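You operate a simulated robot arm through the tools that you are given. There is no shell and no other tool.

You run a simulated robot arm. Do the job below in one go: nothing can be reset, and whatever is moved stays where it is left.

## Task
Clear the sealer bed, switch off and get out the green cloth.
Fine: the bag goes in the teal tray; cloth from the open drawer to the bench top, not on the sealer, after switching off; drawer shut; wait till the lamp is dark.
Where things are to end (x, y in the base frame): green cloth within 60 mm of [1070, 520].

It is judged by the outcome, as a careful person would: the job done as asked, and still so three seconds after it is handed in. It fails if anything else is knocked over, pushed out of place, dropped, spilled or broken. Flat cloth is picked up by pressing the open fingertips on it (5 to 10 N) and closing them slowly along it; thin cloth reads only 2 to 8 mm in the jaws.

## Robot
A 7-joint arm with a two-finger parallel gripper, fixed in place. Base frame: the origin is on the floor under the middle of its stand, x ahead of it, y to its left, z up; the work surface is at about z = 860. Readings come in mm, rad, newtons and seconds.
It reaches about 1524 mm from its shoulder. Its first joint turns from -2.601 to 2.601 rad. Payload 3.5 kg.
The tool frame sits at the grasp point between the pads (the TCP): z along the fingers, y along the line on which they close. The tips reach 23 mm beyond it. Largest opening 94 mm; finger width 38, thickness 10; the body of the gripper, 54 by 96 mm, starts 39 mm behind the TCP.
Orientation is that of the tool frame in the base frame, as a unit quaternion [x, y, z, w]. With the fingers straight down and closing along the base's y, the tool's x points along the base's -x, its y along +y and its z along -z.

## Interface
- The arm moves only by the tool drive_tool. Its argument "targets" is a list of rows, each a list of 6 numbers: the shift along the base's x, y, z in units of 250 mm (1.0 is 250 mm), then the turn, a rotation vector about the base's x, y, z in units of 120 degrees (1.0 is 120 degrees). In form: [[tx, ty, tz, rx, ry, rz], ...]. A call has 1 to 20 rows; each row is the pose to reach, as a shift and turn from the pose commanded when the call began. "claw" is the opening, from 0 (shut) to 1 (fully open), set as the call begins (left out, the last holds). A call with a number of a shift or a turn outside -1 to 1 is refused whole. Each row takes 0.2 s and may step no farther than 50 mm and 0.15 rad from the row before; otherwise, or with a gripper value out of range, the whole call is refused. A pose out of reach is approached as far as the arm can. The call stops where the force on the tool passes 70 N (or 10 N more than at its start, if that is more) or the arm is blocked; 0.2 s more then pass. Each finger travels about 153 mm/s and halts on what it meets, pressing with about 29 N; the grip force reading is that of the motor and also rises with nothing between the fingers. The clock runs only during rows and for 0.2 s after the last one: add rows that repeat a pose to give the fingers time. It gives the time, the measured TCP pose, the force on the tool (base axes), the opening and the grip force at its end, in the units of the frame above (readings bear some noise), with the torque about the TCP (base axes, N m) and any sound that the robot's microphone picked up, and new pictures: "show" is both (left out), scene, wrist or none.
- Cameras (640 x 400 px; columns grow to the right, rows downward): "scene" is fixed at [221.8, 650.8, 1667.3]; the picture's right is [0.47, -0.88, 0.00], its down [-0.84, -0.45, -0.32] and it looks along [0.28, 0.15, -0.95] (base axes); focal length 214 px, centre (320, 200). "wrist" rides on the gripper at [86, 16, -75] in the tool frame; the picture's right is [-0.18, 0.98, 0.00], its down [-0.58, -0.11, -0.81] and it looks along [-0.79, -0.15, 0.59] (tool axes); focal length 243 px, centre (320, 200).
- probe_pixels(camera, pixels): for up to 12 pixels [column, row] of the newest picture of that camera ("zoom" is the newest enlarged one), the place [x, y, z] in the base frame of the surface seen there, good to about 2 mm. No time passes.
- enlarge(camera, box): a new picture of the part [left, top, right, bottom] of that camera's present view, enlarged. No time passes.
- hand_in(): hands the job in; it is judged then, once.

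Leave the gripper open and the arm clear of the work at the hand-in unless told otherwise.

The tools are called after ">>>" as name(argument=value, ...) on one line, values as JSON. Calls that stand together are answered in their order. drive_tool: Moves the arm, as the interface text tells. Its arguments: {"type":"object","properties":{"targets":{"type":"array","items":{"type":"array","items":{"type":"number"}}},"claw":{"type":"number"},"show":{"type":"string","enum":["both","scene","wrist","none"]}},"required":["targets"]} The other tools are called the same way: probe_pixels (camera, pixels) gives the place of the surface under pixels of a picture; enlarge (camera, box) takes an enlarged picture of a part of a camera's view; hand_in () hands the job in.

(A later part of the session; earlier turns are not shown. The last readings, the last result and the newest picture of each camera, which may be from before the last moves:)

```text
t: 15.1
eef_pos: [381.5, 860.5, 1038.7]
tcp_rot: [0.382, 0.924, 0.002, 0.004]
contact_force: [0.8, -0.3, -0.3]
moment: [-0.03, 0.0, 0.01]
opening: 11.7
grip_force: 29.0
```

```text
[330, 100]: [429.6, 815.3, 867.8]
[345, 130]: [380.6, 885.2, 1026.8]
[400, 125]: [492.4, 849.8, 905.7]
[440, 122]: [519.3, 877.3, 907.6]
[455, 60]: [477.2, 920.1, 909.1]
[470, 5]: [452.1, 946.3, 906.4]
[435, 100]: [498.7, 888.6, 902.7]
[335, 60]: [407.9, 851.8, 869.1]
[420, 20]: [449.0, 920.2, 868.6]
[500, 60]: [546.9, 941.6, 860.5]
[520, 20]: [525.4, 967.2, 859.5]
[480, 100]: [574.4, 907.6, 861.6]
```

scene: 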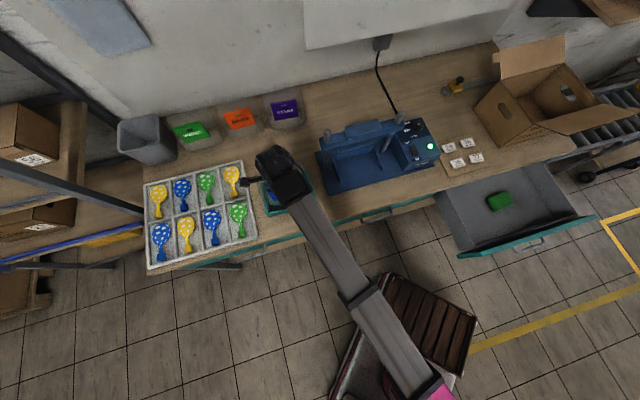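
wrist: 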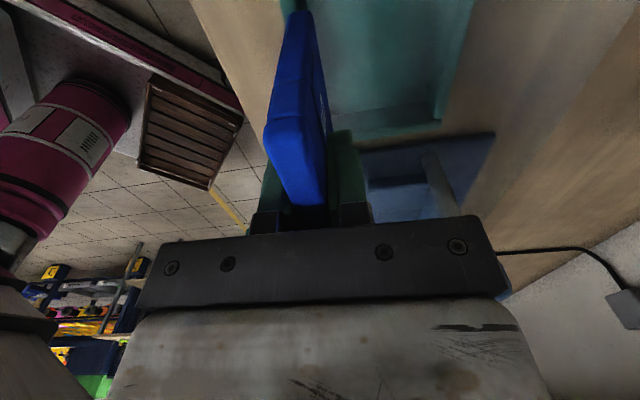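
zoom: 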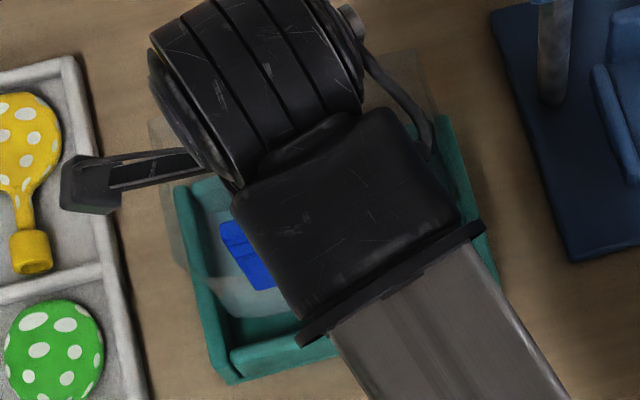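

Tray's inner walls are at s≈868–981 and t≈−425 to −254, so there's about 4 mm clearance each side, and the bag is centred. I'll lower slowly with the force limit watching.

>>> drive_tool(targets=[[0, 0, -0.04, 0, 0, 0], [0, 0, -0.08, 0, 0, 0], [0, 0, -0.12, 0, 0, 0], [0, 0, -0.15, 0, 0, 0], [0, 0, -0.15, 0, 0, 0]], show="both")

```text
t: 16.3
eef_pos: [381.3, 860.6, 1000.9]
tcp_rot: [0.381, 0.925, 0.001, 0.003]
contact_force: [0.2, 0.2, -0.2]
moment: [0.0, 0.0, -0.02]
opening: 11.6
grip_force: 29.4
```

scene: 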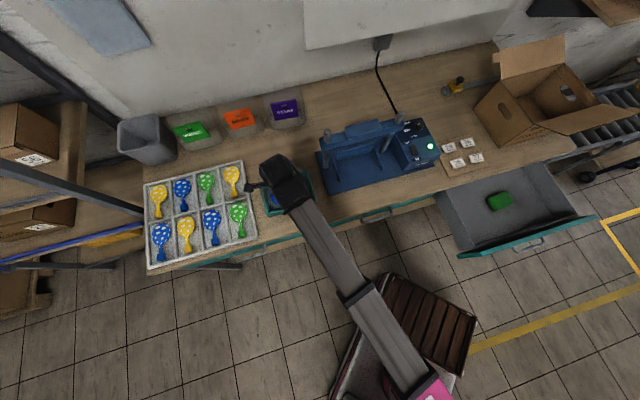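
wrist: 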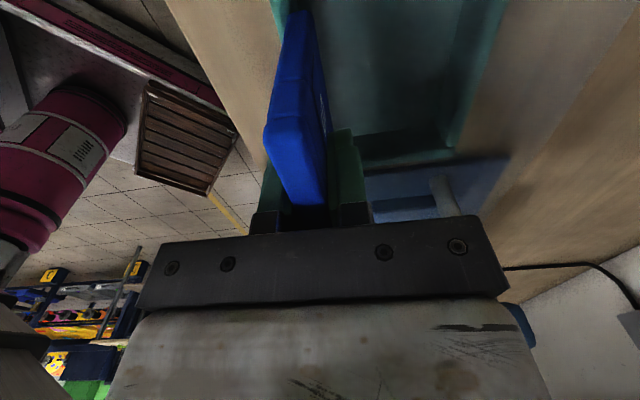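

No contact yet; bag bottom about 12 mm above the tray floor. Lowering the rest in small steps.

>>> drive_tool(targets=[[0, 0, -0.015, 0, 0, 0], [0, 0, -0.03, 0, 0, 0], [0, 0, -0.038, 0, 0, 0], [0, 0, -0.046, 0, 0, 0], [0, 0, -0.046, 0, 0, 0]], show="scene")

```text
t: 17.5
eef_pos: [379.7, 860.5, 988.8]
tcp_rot: [0.381, 0.925, 0.002, 0.005]
contact_force: [-0.1, 0.5, 1.4]
moment: [0.02, 0.02, 0.0]
opening: 11.5
grip_force: 29.2
```

scene: 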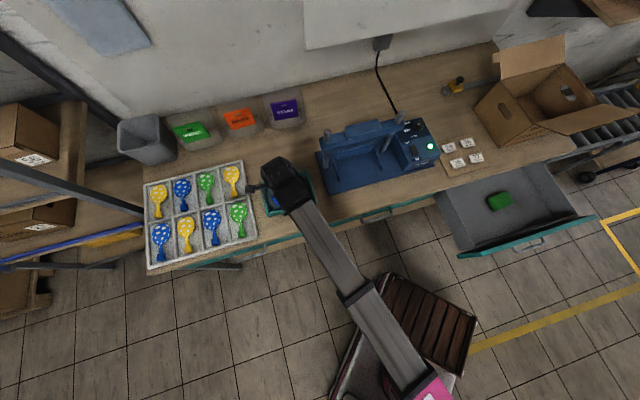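

A light upward force (1.4 N) shows the bag touches the tray floor. I'll go 1.5 mm lower, then open the jaws to ~30 mm to release the header.

>>> drive_tool(targets=[[0, 0, -0.006, 0, 0, 0], [0, 0, -0.006, 0, 0, 0]], show="none")

>>> drive_tool(targets=[[0, 0, 0, 0, 0, 0], [0, 0, 0, 0, 0, 0], [0, 0, 0, 0, 0, 0]], claw=0.35, show="both")

```text
t: 18.1
eef_pos: [381.1, 861.6, 988.2]
tcp_rot: [0.38, 0.925, 0.002, 0.003]
contact_force: [1.9, -1.4, 14.6]
moment: [-0.08, 0.08, 0.02]
opening: 11.7
grip_force: 28.8
```

```text
t: 18.9
eef_pos: [380.3, 862.7, 987.4]
tcp_rot: [0.381, 0.924, 0.002, 0.004]
contact_force: [-0.6, -0.5, -1.3]
moment: [0.0, 0.01, 0.02]
opening: 32.7
grip_force: 0.1
```

scene: 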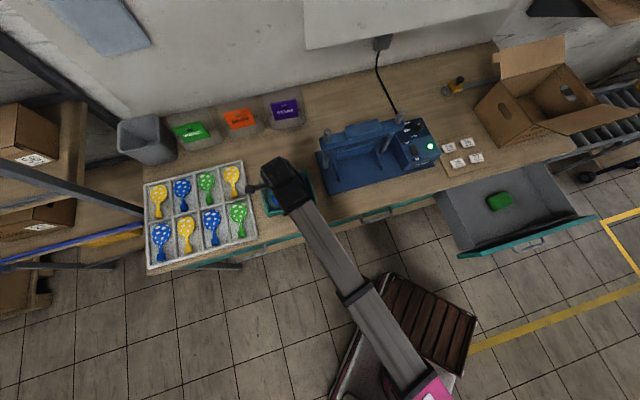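
wrist: 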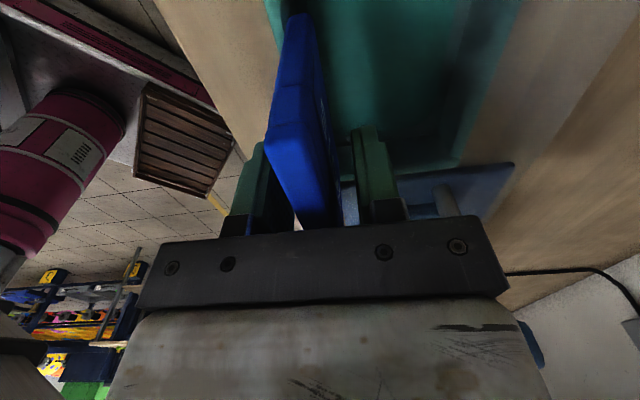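

Released (opening 33 mm, no force). I'll rise straight up 125 mm and look at the bag in the tray.

>>> drive_tool(targets=[[0, 0, 0.06, 0, 0, 0], [0, 0, 0.16, 0, 0, 0], [0, 0, 0.3, 0, 0, 0], [0, 0, 0.44, 0, 0, 0], [0, 0, 0.5, 0, 0, 0]], show="both")

```text
t: 20.1
eef_pos: [380.4, 860.9, 1113.4]
tcp_rot: [0.382, 0.924, 0.001, 0.004]
contact_force: [0.1, 0.1, 0.2]
moment: [0.02, -0.03, 0.0]
opening: 33.1
grip_force: 0.0
```

scene: 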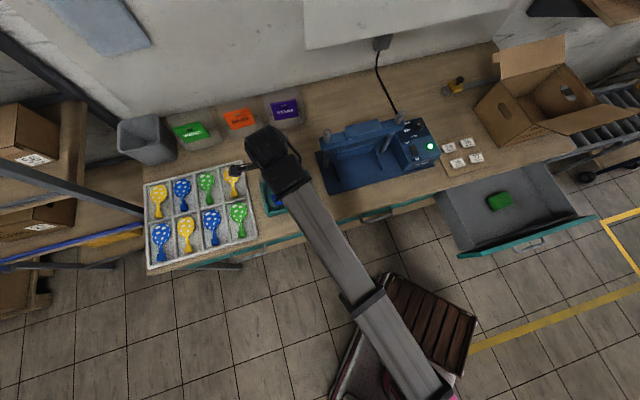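
wrist: 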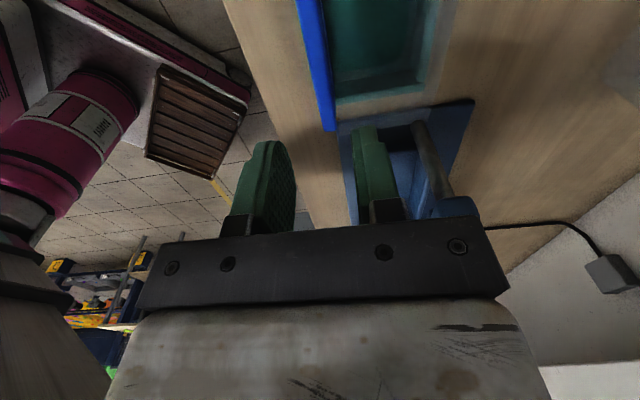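

Bag is free-standing in the tray. Now towards the switch: I'll travel along the front of the sealer at z≈1130 in two moves, closing the fingers on the way.

>>> drive_tool(targets=[[0.13, -0.105, 0.03, 0, 0, 0], [0.26, -0.21, 0.06, 0, 0, 0], [0.39, -0.315, 0.08, 0, 0, 0], [0.52, -0.42, 0.08, 0, 0, 0], [0.65, -0.525, 0.08, 0, 0, 0], [0.78, -0.64, 0.08, 0, 0, 0]], claw=0.0, show="none")

>>> drive_tool(targets=[[0.12, -0.12, 0, 0, 0, 0.03], [0.24, -0.24, 0, 0, 0, 0.06], [0.36, -0.36, 0, 0, 0, 0.09], [0.48, -0.48, 0, 0, 0, 0.12], [0.6, -0.58, 0, 0, 0, 0.15], [0.66, -0.64, 0, 0, 0, 0.167], [0.66, -0.64, 0, 0, 0, 0.167]], show="both")

```text
t: 21.5
eef_pos: [576.5, 705.2, 1130.9]
tcp_rot: [0.38, 0.925, 0.002, 0.003]
contact_force: [-0.2, 0.4, -0.6]
moment: [0.02, 0.01, 0.03]
opening: 0.0
grip_force: 28.6
```

```text
t: 23.1
eef_pos: [741.9, 542.8, 1133.4]
tcp_rot: [0.214, 0.977, 0.002, 0.004]
contact_force: [0.5, 0.1, 0.7]
moment: [0.01, 0.01, -0.01]
opening: 0.1
grip_force: 29.5
```

scene: 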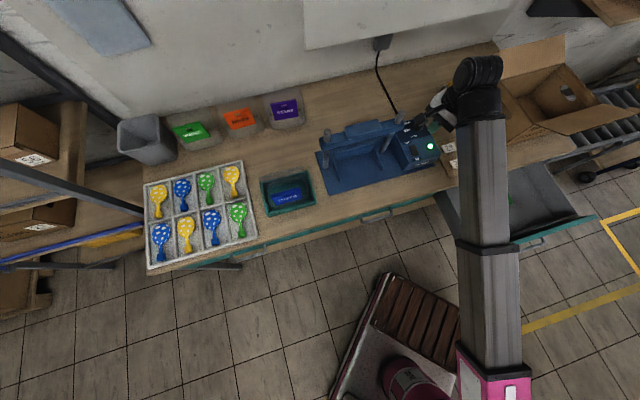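
wrist: 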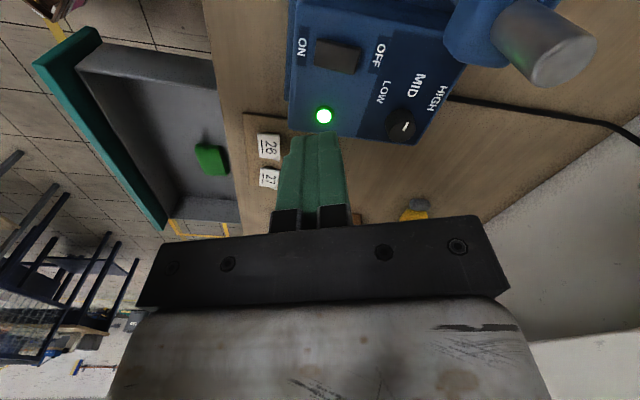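

The scene shows the bag within the teal tray at (289,194). The wrist view shows the rocker at (338,57) with ON at (302,48) and OFF at (378,57). I'll enlarge and probe the rocker's surface.

>>> enlarge(camera="wrist", box=[280, 10, 420, 150])

>>> probe_pixels(camera="wrist", pixels=[[318, 45], [336, 45], [356, 48], [316, 60], [336, 60], [358, 62], [316, 68], [336, 70], [355, 72], [302, 60], [378, 60], [340, 90]])

>>> enlarge(camera="scene", box=[250, 160, 330, 230])

```text
2.86 times, centred on (350, 80) of wrist
```

zoom: 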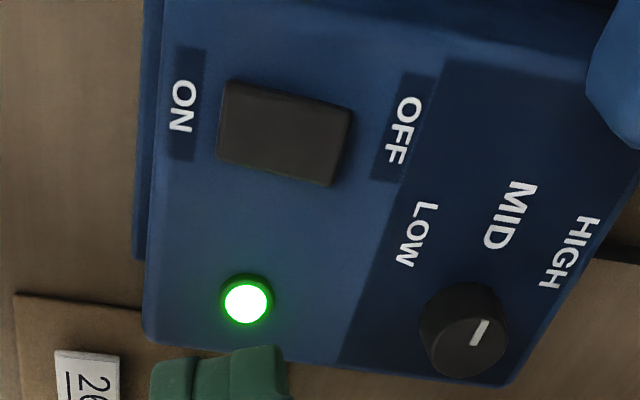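

```text
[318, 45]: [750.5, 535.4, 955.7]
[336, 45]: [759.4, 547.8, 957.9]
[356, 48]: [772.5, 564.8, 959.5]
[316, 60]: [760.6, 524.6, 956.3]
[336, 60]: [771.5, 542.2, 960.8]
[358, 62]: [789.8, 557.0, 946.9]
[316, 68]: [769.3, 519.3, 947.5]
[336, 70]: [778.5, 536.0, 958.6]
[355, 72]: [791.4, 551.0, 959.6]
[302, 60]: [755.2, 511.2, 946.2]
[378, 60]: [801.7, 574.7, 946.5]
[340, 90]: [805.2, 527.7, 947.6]
```

```text
5.71 times, centred on (290, 195) of scene
```

zoom: 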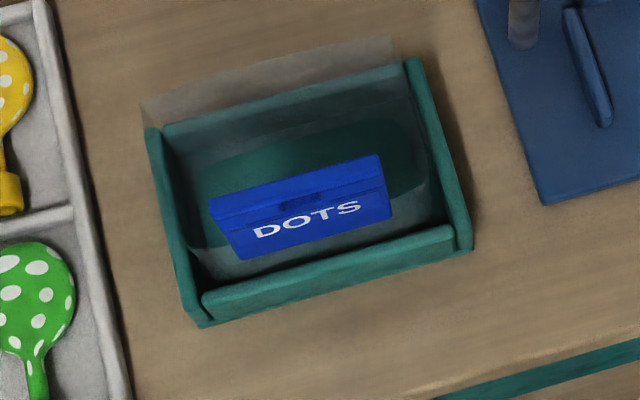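

The bag sits squarely inside the tray. The rocker spans s 907–950, t 146–172 with its OFF end raised (z≈960, panel 947). Before pressing the OFF end I'll check clearance to the bar's right end and post.

>>> probe_pixels(camera="wrist", pixels=[[450, 20], [447, 5], [470, 55], [500, 62], [545, 80], [590, 40], [480, 20], [452, 40], [323, 116], [400, 125], [395, 105], [540, 10]])

```text
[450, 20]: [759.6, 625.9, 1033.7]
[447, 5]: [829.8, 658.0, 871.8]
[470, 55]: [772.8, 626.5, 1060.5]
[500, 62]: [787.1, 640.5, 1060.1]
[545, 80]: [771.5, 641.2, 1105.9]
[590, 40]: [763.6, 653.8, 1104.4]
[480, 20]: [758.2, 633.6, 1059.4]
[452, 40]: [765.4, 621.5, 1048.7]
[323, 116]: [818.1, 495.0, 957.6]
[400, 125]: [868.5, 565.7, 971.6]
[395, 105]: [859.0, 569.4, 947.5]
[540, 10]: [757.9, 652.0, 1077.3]
```

Bar end is at t≈104; the gripper's nearest corner will be at t≥123, so there's room. I'll move over the OFF end (781,550) and descend to 10 mm above it.

>>> drive_tool(targets=[[0.155, 0.029, 0, 0, 0, 0], [0.155, 0.029, -0.14, 0, 0, 0], [0.155, 0.029, -0.28, 0, 0, 0], [0.155, 0.029, -0.42, 0, 0, 0], [0.155, 0.029, -0.52, 0, 0, 0], [0.155, 0.029, -0.552, 0, 0, 0], [0.155, 0.029, -0.552, 0, 0, 0]], claw=0.0, show="both")

```text
t: 24.7
eef_pos: [781.7, 547.9, 994.2]
tcp_rot: [0.214, 0.977, 0.002, 0.003]
contact_force: [-0.6, 0.6, -0.6]
moment: [0.02, 0.0, 0.0]
opening: 0.0
grip_force: 29.1
```

scene: 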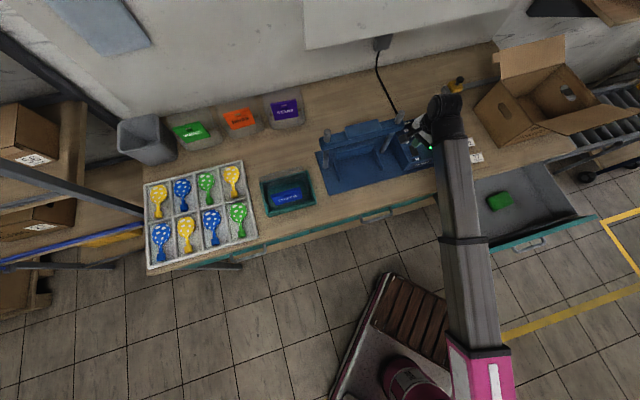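
wrist: 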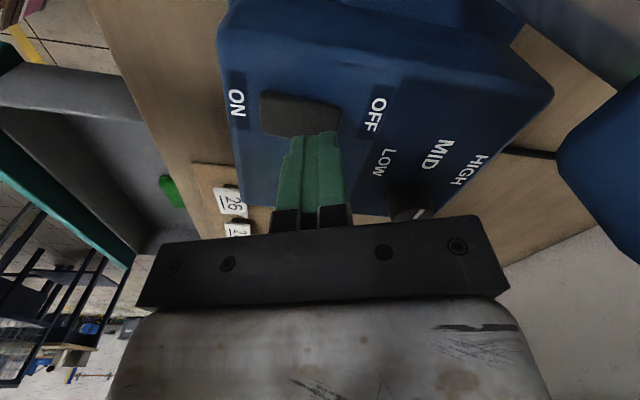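

Tips are above the OFF half. Pressing down slowly.

>>> drive_tool(targets=[[0, 0, -0.02, 0, 0, 0], [0, 0, -0.032, 0, 0, 0], [0, 0, -0.04, 0, 0, 0], [0, 0, -0.048, 0, 0, 0], [0, 0, -0.048, 0, 0, 0]], show="wrist")

```text
t: 25.9
eef_pos: [780.9, 548.6, 982.0]
tcp_rot: [0.215, 0.977, 0.003, 0.003]
contact_force: [-0.2, 1.3, 0.1]
moment: [0.04, 0.0, 0.0]
opening: 0.0
grip_force: 28.9
```

wrist: 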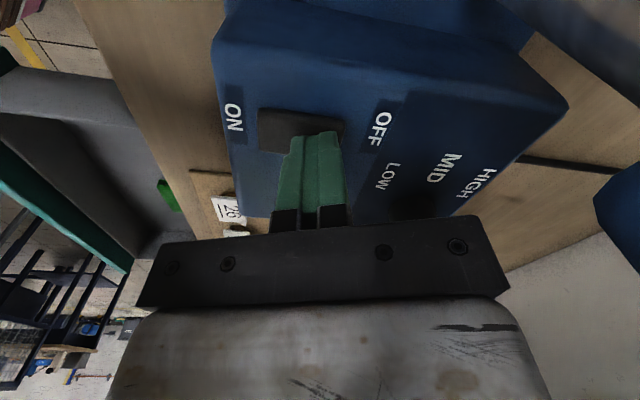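

No contact yet at tip z≈959. Continue down a few more mm in 2 mm steps.

>>> drive_tool(targets=[[0, 0, -0.008, 0, 0, 0], [0, 0, -0.016, 0, 0, 0], [0, 0, -0.016, 0, 0, 0]], show="wrist")

```text
t: 26.7
eef_pos: [779.9, 549.1, 981.1]
tcp_rot: [0.214, 0.977, 0.003, 0.004]
contact_force: [13.9, 8.5, 59.5]
moment: [0.51, 0.72, -0.23]
opening: 0.1
grip_force: 28.6
```

wrist: 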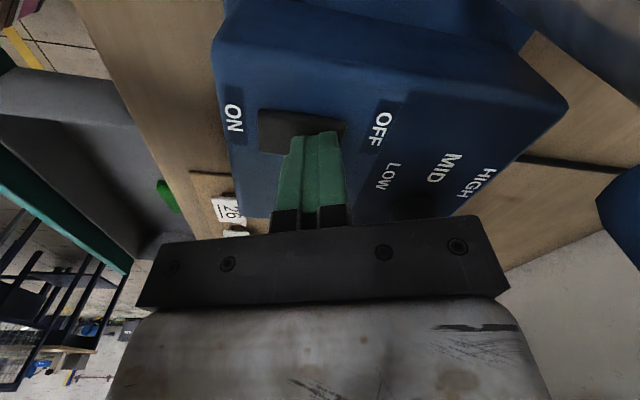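

Force reached 59 N and the contact works out to s≈931, near the rocker's pivot, so it did not toggle. I'll lift off, shift 13 mm toward the OFF end, and press there.

>>> drive_tool(targets=[[0, 0, 0.02, 0, 0, 0], [0, 0, 0.04, 0, 0, 0], [0.038, 0.038, 0.04, 0, 0, 0], [0.038, 0.038, 0.04, 0, 0, 0]], show="wrist")

```text
t: 27.7
eef_pos: [788.9, 557.6, 986.4]
tcp_rot: [0.214, 0.977, 0.001, 0.003]
contact_force: [-0.2, -0.9, -0.1]
moment: [-0.03, 0.01, 0.02]
opening: 0.1
grip_force: 28.9
```

wrist: 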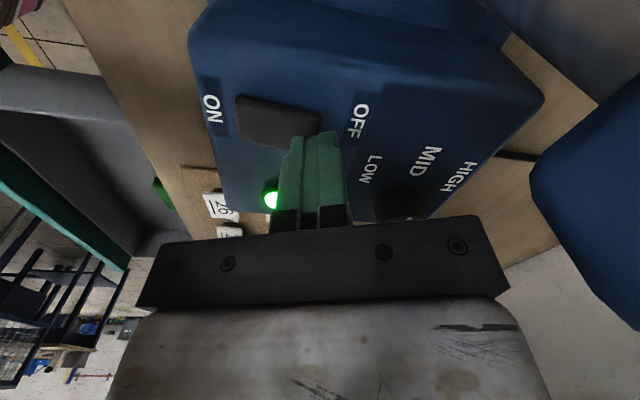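

Lamp still green. TCP is now at s≈952. Pressing again in 2 mm steps.

>>> drive_tool(targets=[[0, 0, -0.016, 0, 0, 0], [0, 0, -0.024, 0, 0, 0], [0, 0, -0.032, 0, 0, 0], [0, 0, -0.04, 0, 0, 0], [0, 0, -0.04, 0, 0, 0]], show="wrist")

```text
t: 28.9
eef_pos: [789.1, 557.6, 980.0]
tcp_rot: [0.214, 0.977, 0.003, 0.004]
contact_force: [2.6, 0.7, 26.0]
moment: [-0.01, 0.53, -0.01]
opening: 0.0
grip_force: 28.9
```

wrist: 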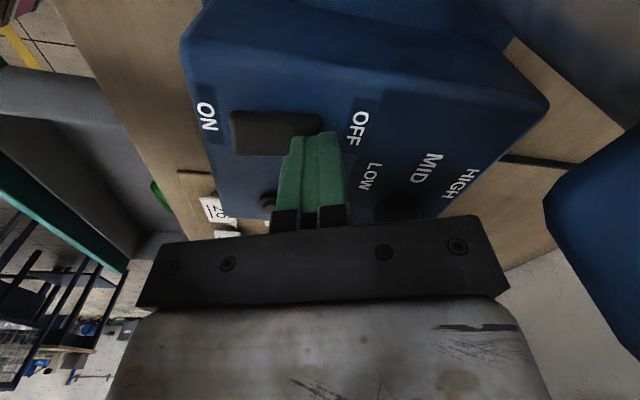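

The rocker tipped (force dropped to 26 N) and the lamp at (268,200) looks dark now. I'll lift off and verify.

>>> drive_tool(targets=[[0, 0, 0.02, 0, 0, 0], [0, 0, 0.06, 0, 0, 0], [0, 0, 0.16, 0, 0, 0], [-0.04, -0.04, 0.3, 0, 0, 0], [-0.12, -0.04, 0.46, 0, 0, 0], [-0.16, -0.06, 0.6, 0, 0, 0]], show="both")

>>> enlarge(camera="wrist", box=[280, 10, 420, 150])

```text
t: 30.3
eef_pos: [749.8, 543.7, 1129.0]
tcp_rot: [0.215, 0.977, 0.002, 0.003]
contact_force: [-0.3, -0.6, -0.3]
moment: [-0.03, 0.0, -0.06]
opening: 0.1
grip_force: 29.1
```

scene: 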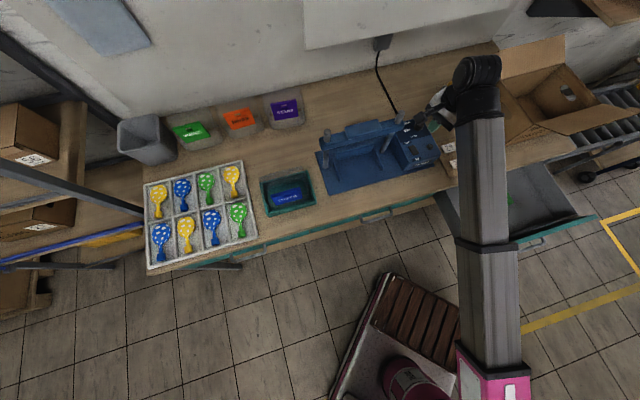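
wrist: 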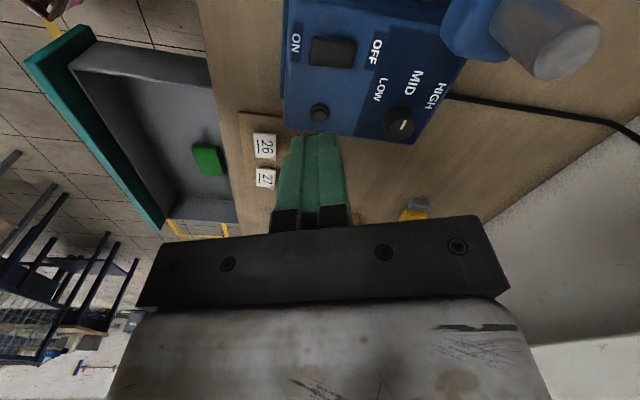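

```text
2.86 times, centred on (350, 80) of wrist
```

zoom: 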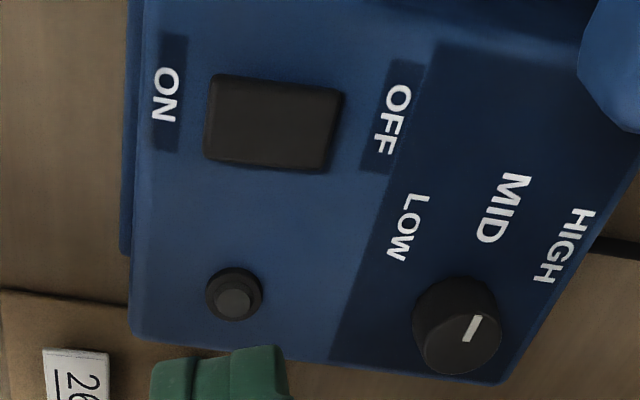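

The lamp is dark and the rocker's OFF end is down. Next the cloth: I'll measure the drawer, cloth and bench edge from both views.

>>> enlarge(camera="wrist", box=[10, 10, 250, 240])

>>> probe_pixels(camera="wrist", pixels=[[207, 160], [195, 150], [218, 148], [222, 172], [198, 172], [180, 140], [120, 110], [75, 55], [200, 70], [210, 212], [160, 215], [235, 205]])

>>> probe_pixels(camera="wrist", pixels=[[35, 60], [90, 30], [160, 225], [110, 160], [100, 75], [170, 195], [150, 80], [205, 100], [205, 30], [230, 130], [85, 110], [130, 50]])

```text
1.74 times, centred on (130, 125) of wrist
```

zoom: 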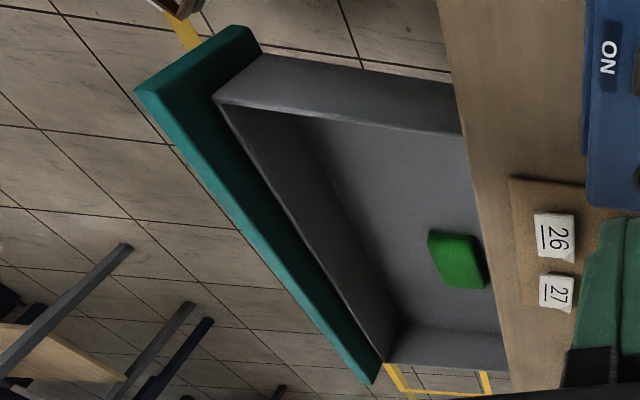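

```text
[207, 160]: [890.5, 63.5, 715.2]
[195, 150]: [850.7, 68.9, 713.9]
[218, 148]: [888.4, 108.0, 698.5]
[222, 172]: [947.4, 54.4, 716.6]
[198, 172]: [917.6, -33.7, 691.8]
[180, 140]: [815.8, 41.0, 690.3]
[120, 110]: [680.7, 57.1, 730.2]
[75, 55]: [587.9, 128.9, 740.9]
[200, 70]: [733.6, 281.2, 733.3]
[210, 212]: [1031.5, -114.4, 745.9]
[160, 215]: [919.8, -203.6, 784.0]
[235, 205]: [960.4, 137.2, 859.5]
```

```text
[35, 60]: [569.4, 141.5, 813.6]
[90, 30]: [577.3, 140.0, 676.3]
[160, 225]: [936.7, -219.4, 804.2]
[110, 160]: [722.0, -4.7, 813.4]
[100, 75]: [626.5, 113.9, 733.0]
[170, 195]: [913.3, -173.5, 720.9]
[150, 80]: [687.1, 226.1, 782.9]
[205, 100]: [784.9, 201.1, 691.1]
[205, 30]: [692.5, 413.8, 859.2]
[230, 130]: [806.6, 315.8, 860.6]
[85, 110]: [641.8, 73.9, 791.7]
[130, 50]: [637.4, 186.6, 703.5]
```

Cloth block: about z 715 on a drawer floor at z 691, near s 650–708, t 553–631; the drawer front's top is z 813 at s≈505, and the bench edge about s 772. I'll fly there in two moves, keeping height, ending over the drawer with the fingers open, to look closely.

>>> drive_tool(targets=[[0, -0.18, 0, 0, 0, -0.028], [0, -0.36, 0, 0, 0, -0.056], [0, -0.54, 0, 0, 0, -0.084], [0, -0.72, 0, 0, 0, -0.112], [0, -0.9, 0, 0, 0, -0.14], [0, -0.98, 0, 0, 0, -0.167]], claw=1.0, show="none")

>>> drive_tool(targets=[[0.04, -0.16, -0.06, 0, 0, 0], [0.08, -0.32, -0.12, 0, 0, 0], [0.12, -0.48, -0.2, 0, 0, 0], [0.16, -0.62, -0.3, 0, 0, 0], [0.2, -0.76, -0.4, 0, 0, 0], [0.2, -0.8, -0.5, 0, 0, 0], [0.2, -0.8, -0.5, 0, 0, 0]], show="both")

```text
t: 31.7
eef_pos: [751.3, 299.0, 1128.5]
tcp_rot: [0.381, 0.925, 0.002, 0.004]
contact_force: [-0.3, 0.1, -0.1]
moment: [0.01, 0.02, 0.03]
opening: 94.0
grip_force: 0.1
```

```text
t: 33.3
eef_pos: [798.7, 97.3, 1002.5]
tcp_rot: [0.38, 0.925, 0.003, 0.004]
contact_force: [0.1, -0.9, -0.4]
moment: [-0.06, 0.02, -0.02]
opening: 93.8
grip_force: 0.0
```

scene: 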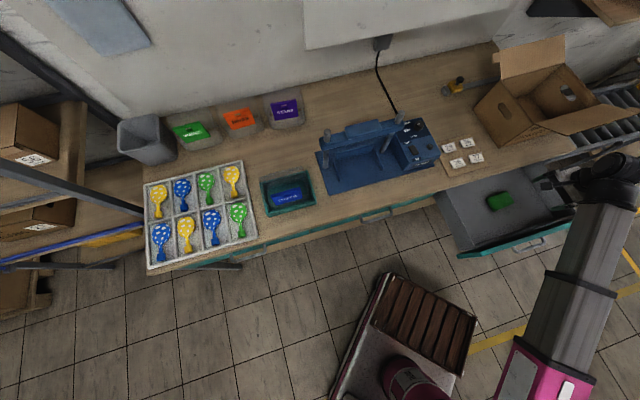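
wrist: 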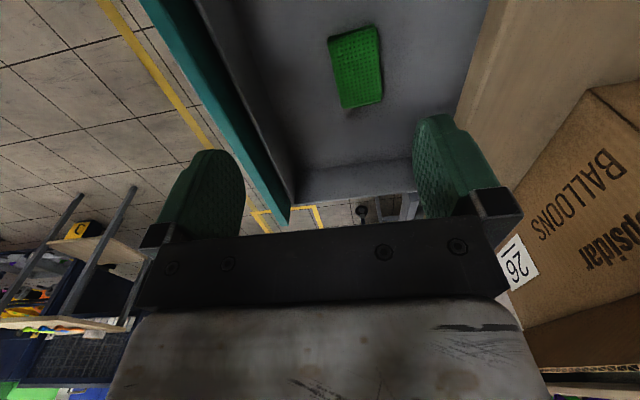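

Good close view of the cloth at (355,67) in the wrist picture. I'll zoom and probe its corners, thickness, and the surroundings.

>>> enlarge(camera="wrist", box=[290, 0, 450, 130])

>>> probe_pixels(camera="wrist", pixels=[[330, 38], [374, 28], [382, 98], [344, 108], [355, 67], [352, 35], [362, 100], [338, 70], [377, 65], [340, 20], [400, 70], [320, 100]])

>>> probe_pixels(camera="wrist", pixels=[[470, 70], [480, 40], [460, 110], [500, 40], [296, 195], [285, 205], [230, 110], [180, 20], [205, 20], [350, 165], [405, 160], [400, 190]])

```text
3.08 times, centred on (370, 65) of wrist
```

zoom: 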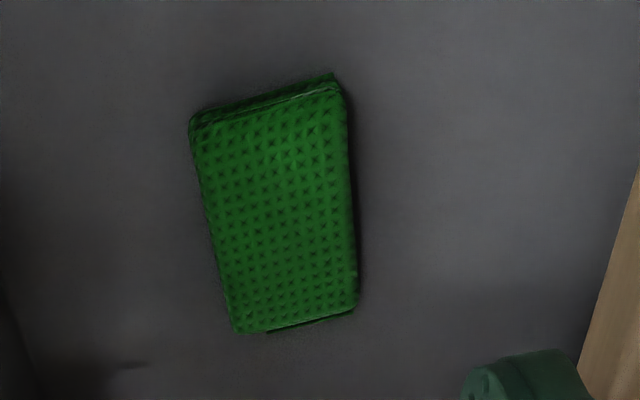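

```text
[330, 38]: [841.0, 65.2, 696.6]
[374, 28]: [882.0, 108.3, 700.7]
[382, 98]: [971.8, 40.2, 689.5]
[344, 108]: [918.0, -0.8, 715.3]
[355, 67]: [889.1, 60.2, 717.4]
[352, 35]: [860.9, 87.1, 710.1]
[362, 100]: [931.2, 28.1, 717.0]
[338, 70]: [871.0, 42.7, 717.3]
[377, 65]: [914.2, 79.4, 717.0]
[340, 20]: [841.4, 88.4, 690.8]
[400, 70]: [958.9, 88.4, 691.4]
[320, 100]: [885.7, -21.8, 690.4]
```

```text
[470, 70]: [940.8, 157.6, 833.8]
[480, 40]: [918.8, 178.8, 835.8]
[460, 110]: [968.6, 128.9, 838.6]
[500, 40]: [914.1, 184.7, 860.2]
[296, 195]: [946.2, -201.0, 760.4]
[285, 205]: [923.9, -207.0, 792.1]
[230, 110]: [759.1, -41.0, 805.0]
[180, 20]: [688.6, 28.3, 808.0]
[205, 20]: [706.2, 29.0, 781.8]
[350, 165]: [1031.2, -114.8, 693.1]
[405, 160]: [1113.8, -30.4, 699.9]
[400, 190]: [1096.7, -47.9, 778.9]
```

Cloth top corners come out about (838,68), (878,109), (951,45), (912,1): a folded pad 57 × 97 mm, 26 mm thick, centre (895,56), narrow side along the closing direction at yaw −45°. With 94 mm opening I can straddle it. I'll check the forearm's height against the drawer front first.

>>> probe_pixels(camera="scene", pixels=[[610, 165], [600, 210], [585, 260], [565, 310], [545, 350], [520, 375], [540, 270], [555, 230], [520, 340], [560, 290], [495, 252], [530, 243]])

>>> enlarge(camera="scene", box=[440, 130, 640, 400])

```text
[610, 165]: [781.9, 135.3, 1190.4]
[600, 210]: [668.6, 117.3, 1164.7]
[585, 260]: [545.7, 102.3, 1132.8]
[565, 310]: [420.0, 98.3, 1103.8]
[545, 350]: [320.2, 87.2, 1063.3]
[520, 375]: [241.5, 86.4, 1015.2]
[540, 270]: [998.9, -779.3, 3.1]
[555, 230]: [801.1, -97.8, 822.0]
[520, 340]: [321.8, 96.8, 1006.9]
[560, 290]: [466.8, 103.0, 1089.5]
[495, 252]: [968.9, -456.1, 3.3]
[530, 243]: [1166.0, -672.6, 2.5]
```

```text
1.48 times, centred on (540, 265) of scene
```

zoom: 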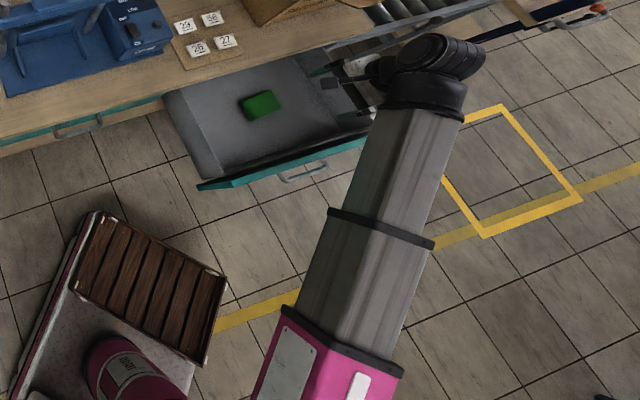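

The arm is a boom sloping from its base at about z 1000. Since it must go low for the cloth, I'll measure the boom's cross-section and slope to be sure it won't touch the drawer front (top z 813).

>>> probe_pixels(camera="scene", pixels=[[567, 240], [575, 240], [585, 240], [595, 240], [603, 240], [612, 240], [620, 240], [560, 238], [600, 180], [580, 180], [620, 180], [628, 200]])

>>> probe_pixels(camera="scene", pixels=[[580, 195], [590, 160], [575, 185], [600, 150], [625, 165], [615, 140], [575, 172], [570, 176], [565, 170], [530, 330], [540, 330], [580, 330]])

```text
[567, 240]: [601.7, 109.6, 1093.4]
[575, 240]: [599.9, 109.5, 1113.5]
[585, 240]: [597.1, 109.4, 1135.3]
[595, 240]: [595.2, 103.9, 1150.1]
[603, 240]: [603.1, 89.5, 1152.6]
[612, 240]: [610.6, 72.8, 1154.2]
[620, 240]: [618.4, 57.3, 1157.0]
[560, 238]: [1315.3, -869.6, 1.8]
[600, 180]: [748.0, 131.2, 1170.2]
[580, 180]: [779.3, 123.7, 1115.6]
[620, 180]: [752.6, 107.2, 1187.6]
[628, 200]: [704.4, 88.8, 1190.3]
```

```text
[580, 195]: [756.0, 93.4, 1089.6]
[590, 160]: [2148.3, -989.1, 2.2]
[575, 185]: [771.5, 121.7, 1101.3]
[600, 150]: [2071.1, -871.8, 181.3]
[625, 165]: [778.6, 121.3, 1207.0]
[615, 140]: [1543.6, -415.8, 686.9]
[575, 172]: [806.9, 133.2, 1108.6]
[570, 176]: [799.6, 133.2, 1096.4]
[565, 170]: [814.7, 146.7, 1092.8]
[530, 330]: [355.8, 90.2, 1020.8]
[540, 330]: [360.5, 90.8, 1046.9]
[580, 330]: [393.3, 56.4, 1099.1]
```

Boom will be around z 870 at the drawer front when the TCP is at z≈719, so roughly 50 mm clear. I'll move above the cloth centre (895,56), then descend to z≈765 with open jaws.

>>> drive_tool(targets=[[0.13, -0.055, 0, 0, 0, 0], [0.26, -0.11, -0.04, 0, 0, 0], [0.385, -0.165, -0.1, 0, 0, 0], [0.385, -0.165, -0.28, 0, 0, 0], [0.385, -0.165, -0.46, 0, 0, 0], [0.385, -0.165, -0.64, 0, 0, 0], [0.385, -0.165, -0.82, 0, 0, 0], [0.385, -0.165, -0.95, 0, 0, 0], [0.385, -0.165, -0.95, 0, 0, 0]], claw=1.0, show="both")

```text
t: 35.3
eef_pos: [896.3, 56.6, 764.5]
tcp_rot: [0.382, 0.924, 0.002, 0.003]
contact_force: [-0.7, 0.3, 0.4]
moment: [0.0, -0.02, 0.04]
opening: 94.2
grip_force: 0.1
```

scene: 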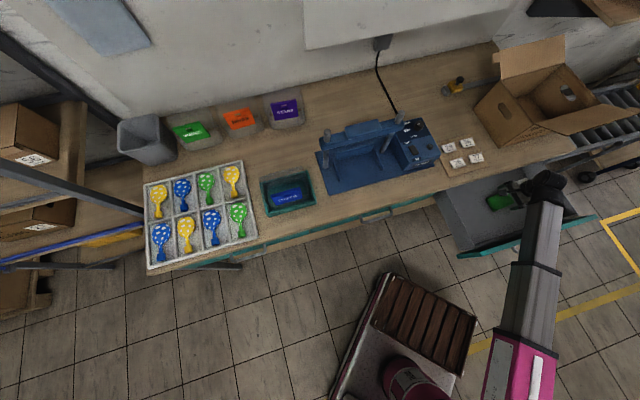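
wrist: 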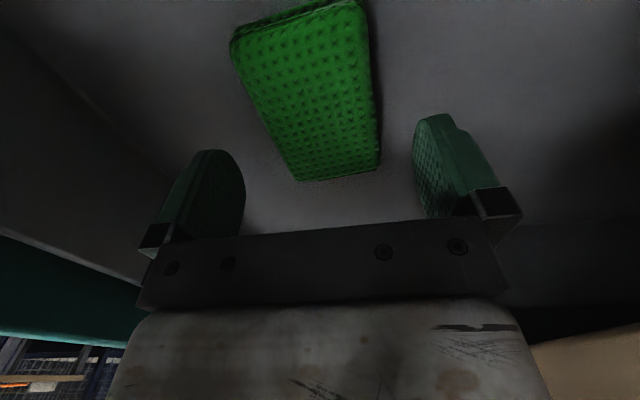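

The pad lies between the open fingers. I'll probe its corners again from here to centre precisely.

>>> probe_pixels(camera="wrist", pixels=[[298, 177], [378, 164], [236, 40], [360, 8], [340, 100], [270, 110], [372, 90], [255, 60], [366, 50], [340, 168], [285, 140], [376, 130]])

```text
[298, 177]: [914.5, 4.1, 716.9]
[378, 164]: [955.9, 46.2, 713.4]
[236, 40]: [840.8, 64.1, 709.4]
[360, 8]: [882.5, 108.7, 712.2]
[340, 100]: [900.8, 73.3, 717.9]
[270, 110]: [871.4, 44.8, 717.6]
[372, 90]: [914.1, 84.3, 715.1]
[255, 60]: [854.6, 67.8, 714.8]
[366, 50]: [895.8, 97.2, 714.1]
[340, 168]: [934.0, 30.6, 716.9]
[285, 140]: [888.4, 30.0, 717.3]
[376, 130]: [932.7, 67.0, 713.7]
```

Cloth centre is at s≈676, t≈596; my TCP is within 2–3 mm. I'll nudge +1.5 mm in x and y and lower so the tips are about 6 mm above the drawer floor, fingers either side of the pad.

>>> drive_tool(targets=[[0.007, 0.005, -0.06, 0, 0, 0], [0.007, 0.005, -0.12, 0, 0, 0], [0.007, 0.005, -0.16, 0, 0, 0], [0.007, 0.005, -0.18, 0, 0, 0], [0.007, 0.005, -0.18, 0, 0, 0]], show="wrist")

```text
t: 36.5
eef_pos: [899.1, 58.2, 720.9]
tcp_rot: [0.381, 0.924, 0.001, 0.003]
contact_force: [-0.4, 0.0, -0.3]
moment: [0.0, 0.0, 0.02]
opening: 93.9
grip_force: 0.2
```

wrist: 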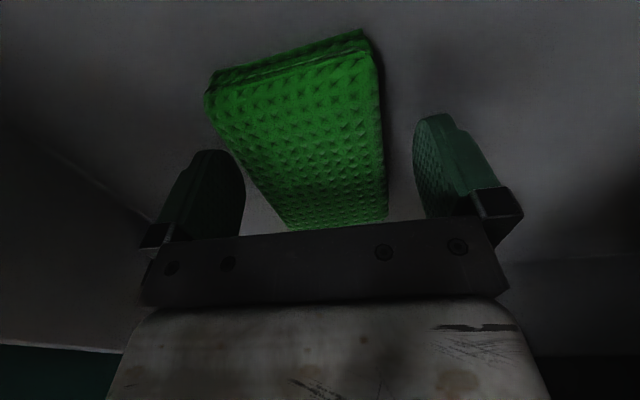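

Fingers straddle the pad with no contact. Closing slowly in steps.

>>> drive_tool(targets=[[0, 0, 0, 0, 0, 0], [0, 0, 0, 0, 0, 0]], claw=0.65, show="none")

>>> drive_tool(targets=[[0, 0, 0, 0, 0, 0], [0, 0, 0, 0, 0, 0], [0, 0, 0, 0, 0, 0]], claw=0.5, show="wrist")

```text
t: 37.1
eef_pos: [897.4, 57.9, 721.2]
tcp_rot: [0.381, 0.925, 0.001, 0.003]
contact_force: [0.0, -0.3, 1.9]
moment: [-0.07, 0.04, 0.09]
opening: 70.5
grip_force: 29.0
```

```text
t: 37.9
eef_pos: [897.4, 58.4, 721.4]
tcp_rot: [0.381, 0.925, 0.001, 0.003]
contact_force: [-0.4, -0.8, 1.7]
moment: [-0.01, 0.08, 0.06]
opening: 70.4
grip_force: 28.6
```

wrist: 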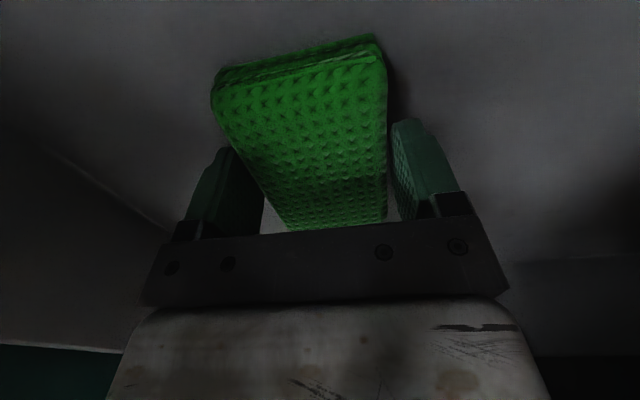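

The jaws stopped at 70 mm with 29 N: the pad is held between the fingers. I'll lift 20 mm to test the hold.

>>> drive_tool(targets=[[0, 0, 0.02, 0, 0, 0], [0, 0, 0.05, 0, 0, 0], [0, 0, 0.08, 0, 0, 0], [0, 0, 0.08, 0, 0, 0]], claw=0.5, show="both")

```text
t: 38.9
eef_pos: [896.5, 57.2, 741.6]
tcp_rot: [0.381, 0.924, 0.001, 0.004]
contact_force: [0.0, 0.1, -0.4]
moment: [-0.03, 0.02, 0.0]
opening: 69.9
grip_force: 29.3
```

scene: 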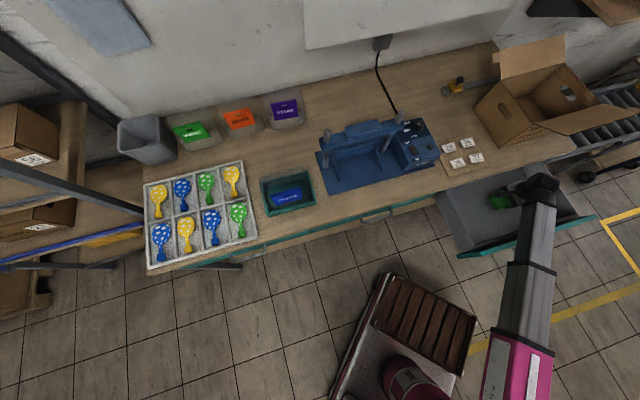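
wrist: 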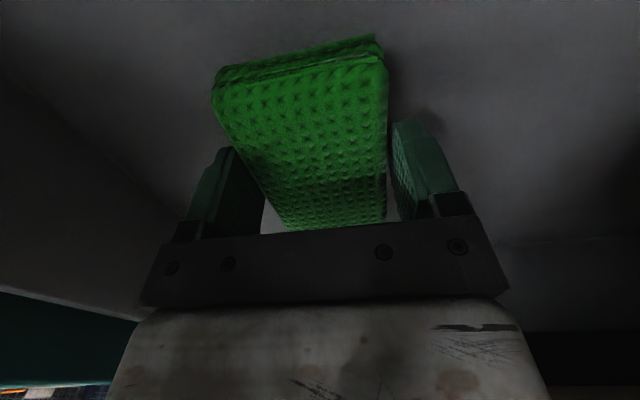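

The pad stays fixed relative to the fingers. I'll probe its height and the floor beneath to confirm it lifted.

>>> probe_pixels(camera="wrist", pixels=[[310, 100], [340, 130], [360, 80], [240, 85], [375, 60], [300, 200], [370, 200], [375, 180], [180, 100], [440, 80]])

>>> probe_pixels(camera="scene", pixels=[[470, 140], [462, 158], [476, 156], [450, 148], [466, 140], [480, 105], [490, 90], [530, 145], [455, 88], [430, 90], [470, 95], [500, 140]])

>>> enlarge(camera="scene", box=[400, 40, 600, 220])

```text
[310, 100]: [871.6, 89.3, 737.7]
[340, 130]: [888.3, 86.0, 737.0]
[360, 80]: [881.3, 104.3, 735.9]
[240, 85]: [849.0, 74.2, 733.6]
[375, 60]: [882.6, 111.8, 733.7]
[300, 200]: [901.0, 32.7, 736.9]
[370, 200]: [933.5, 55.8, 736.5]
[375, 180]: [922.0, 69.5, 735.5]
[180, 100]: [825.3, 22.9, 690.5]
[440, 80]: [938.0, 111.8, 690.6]
```

```text
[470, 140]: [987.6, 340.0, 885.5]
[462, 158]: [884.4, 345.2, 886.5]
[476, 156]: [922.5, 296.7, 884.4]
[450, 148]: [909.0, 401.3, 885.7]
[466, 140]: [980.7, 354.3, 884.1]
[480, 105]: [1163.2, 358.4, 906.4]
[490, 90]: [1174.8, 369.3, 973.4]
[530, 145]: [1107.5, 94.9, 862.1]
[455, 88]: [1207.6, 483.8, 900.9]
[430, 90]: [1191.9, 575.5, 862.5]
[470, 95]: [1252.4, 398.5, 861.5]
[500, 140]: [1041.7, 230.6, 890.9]
```

```text
2.22 times, centred on (500, 130) of scene
```

zoom: 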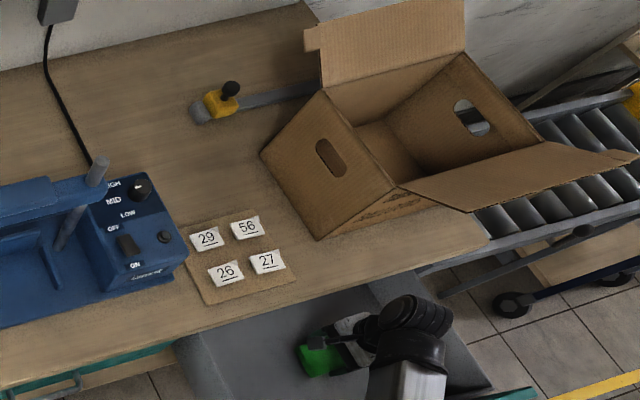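

Confirmed: the pad is up at z≈737 off the floor (690). Target (1070,520) is clear bench between the sealer and the yellow clamp; the cardboard box's left wall is at t≈565. I'll lift straight up to z≈980 first.

>>> drive_tool(targets=[[0, 0, 0.12, 0, 0, 0], [0, 0, 0.26, 0, 0, 0], [0, 0, 0.4, 0, 0, 0], [0, 0, 0.54, 0, 0, 0], [0, 0, 0.68, 0, 0, 0], [0, 0, 0.82, 0, 0, 0], [0, 0, 0.95, 0, 0, 0], [0, 0, 0.95, 0, 0, 0]], show="both")

```text
t: 40.7
eef_pos: [895.9, 58.6, 979.1]
tcp_rot: [0.381, 0.925, 0.001, 0.004]
contact_force: [-0.1, 0.0, 0.0]
moment: [0.0, -0.01, -0.01]
opening: 69.3
grip_force: 28.8
```

scene: 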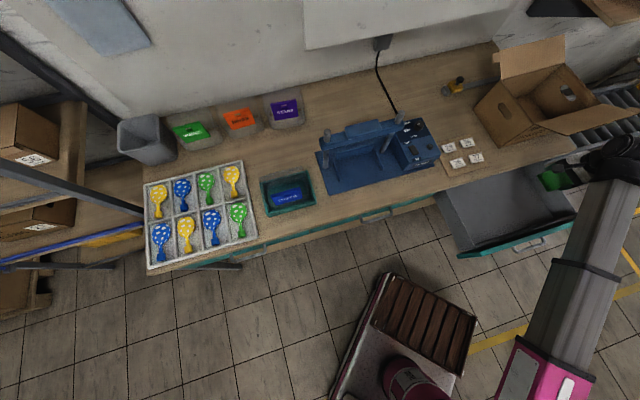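
wrist: 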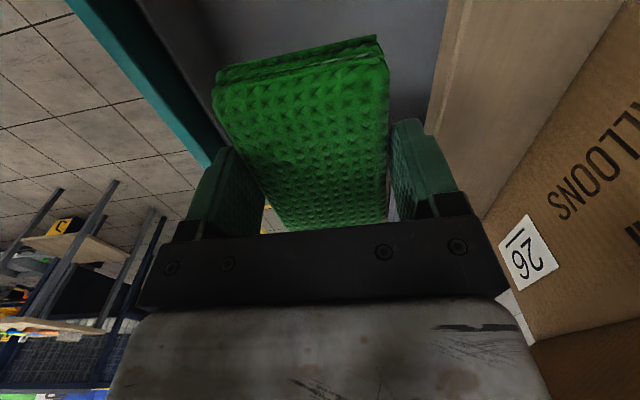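

The pad is held (opening 69 mm). Now left along the bench front (−x,+y) by about 200 mm, then in over the bench along +x+y.

>>> drive_tool(targets=[[-0.1, 0.1, 0.0, 0, 0, 0], [-0.21, 0.21, 0.0, 0, 0, 0], [-0.32, 0.32, 0.0, 0, 0, 0], [-0.43, 0.43, 0.0, 0, 0, 0], [-0.54, 0.54, 0.0, 0, 0, 0], [-0.57, 0.57, 0.0, 0, 0, 0]], show="none")

>>> drive_tool(targets=[[0.1, 0.1, 0.0, 0, 0, 0], [0.21, 0.21, 0.0, 0, 0, 0], [0.32, 0.32, 0.0, 0, 0, 0], [0.43, 0.43, 0.0, 0, 0, 0], [0.54, 0.54, 0.0, 0, 0, 0], [0.64, 0.64, 0.0, 0, 0, 0]], show="both")

```text
t: 42.1
eef_pos: [754.0, 200.0, 977.8]
tcp_rot: [0.38, 0.925, 0.001, 0.004]
contact_force: [-0.3, 0.8, -0.6]
moment: [-0.02, 0.02, 0.01]
opening: 69.2
grip_force: 29.3
```

```text
t: 43.5
eef_pos: [914.2, 359.8, 979.6]
tcp_rot: [0.381, 0.925, 0.002, 0.004]
contact_force: [-0.3, 0.0, 0.0]
moment: [0.0, 0.01, 0.03]
opening: 69.1
grip_force: 28.7
```

scene: 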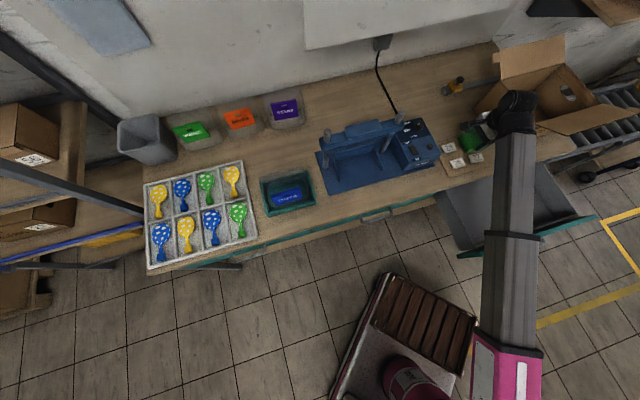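
wrist: 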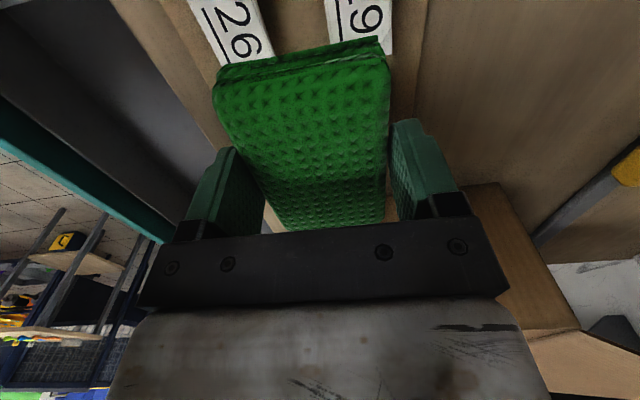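

Still held, above the number cards. Continuing to above (1070,520).

>>> drive_tool(targets=[[0.1, 0.1, 0.0, 0, 0, 0], [0.21, 0.22, 0.0, 0, 0, 0], [0.32, 0.33, 0.0, 0, 0, 0], [0.43, 0.44, 0.0, 0, 0, 0], [0.54, 0.55, 0.0, 0, 0, 0], [0.627, 0.645, 0.0, 0, 0, 0], [0.627, 0.645, 0.0, 0, 0, 0]], show="both")

```text
t: 45.1
eef_pos: [1069.1, 519.2, 975.1]
tcp_rot: [0.381, 0.925, 0.002, 0.003]
contact_force: [0.8, 0.3, 0.4]
moment: [0.0, 0.04, 0.03]
opening: 68.9
grip_force: 28.9
```

scene: 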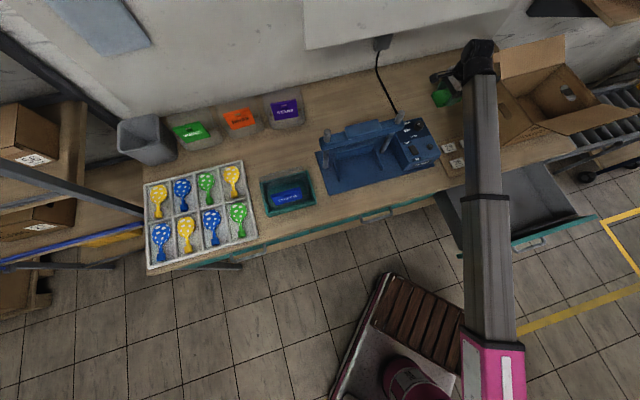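
wrist: 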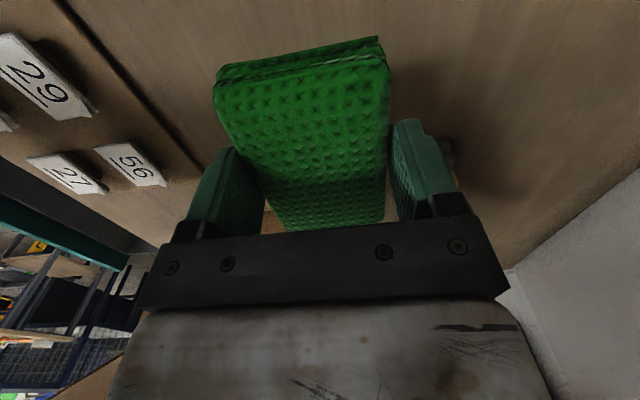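

Over the target with clear bench below (clamp's yellow body is behind the right finger, about 45 mm beyond the pad). Lowering to just above the bench.

>>> drive_tool(targets=[[0, 0, -0.12, 0, 0, 0], [0, 0, -0.22, 0, 0, 0], [0, 0, -0.28, 0, 0, 0], [0, 0, -0.31, 0, 0, 0], [0, 0, -0.31, 0, 0, 0]], show="both")

```text
t: 46.3
eef_pos: [1073.1, 519.5, 902.2]
tcp_rot: [0.381, 0.925, 0.003, 0.004]
contact_force: [0.1, 0.3, -1.0]
moment: [0.02, 0.0, -0.01]
opening: 69.3
grip_force: 28.9
```

scene: 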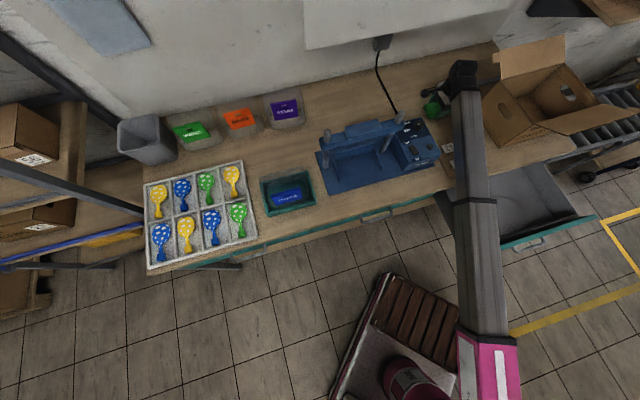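
wrist: 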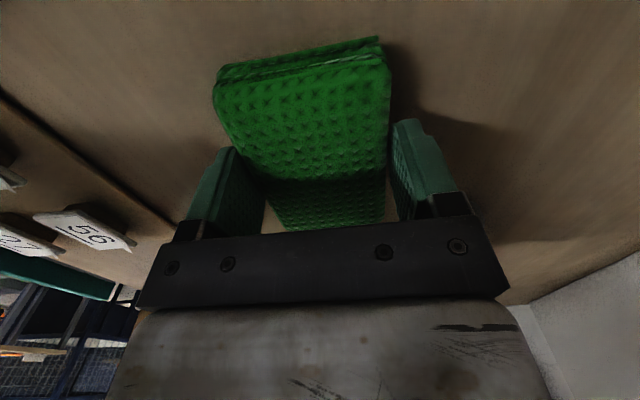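

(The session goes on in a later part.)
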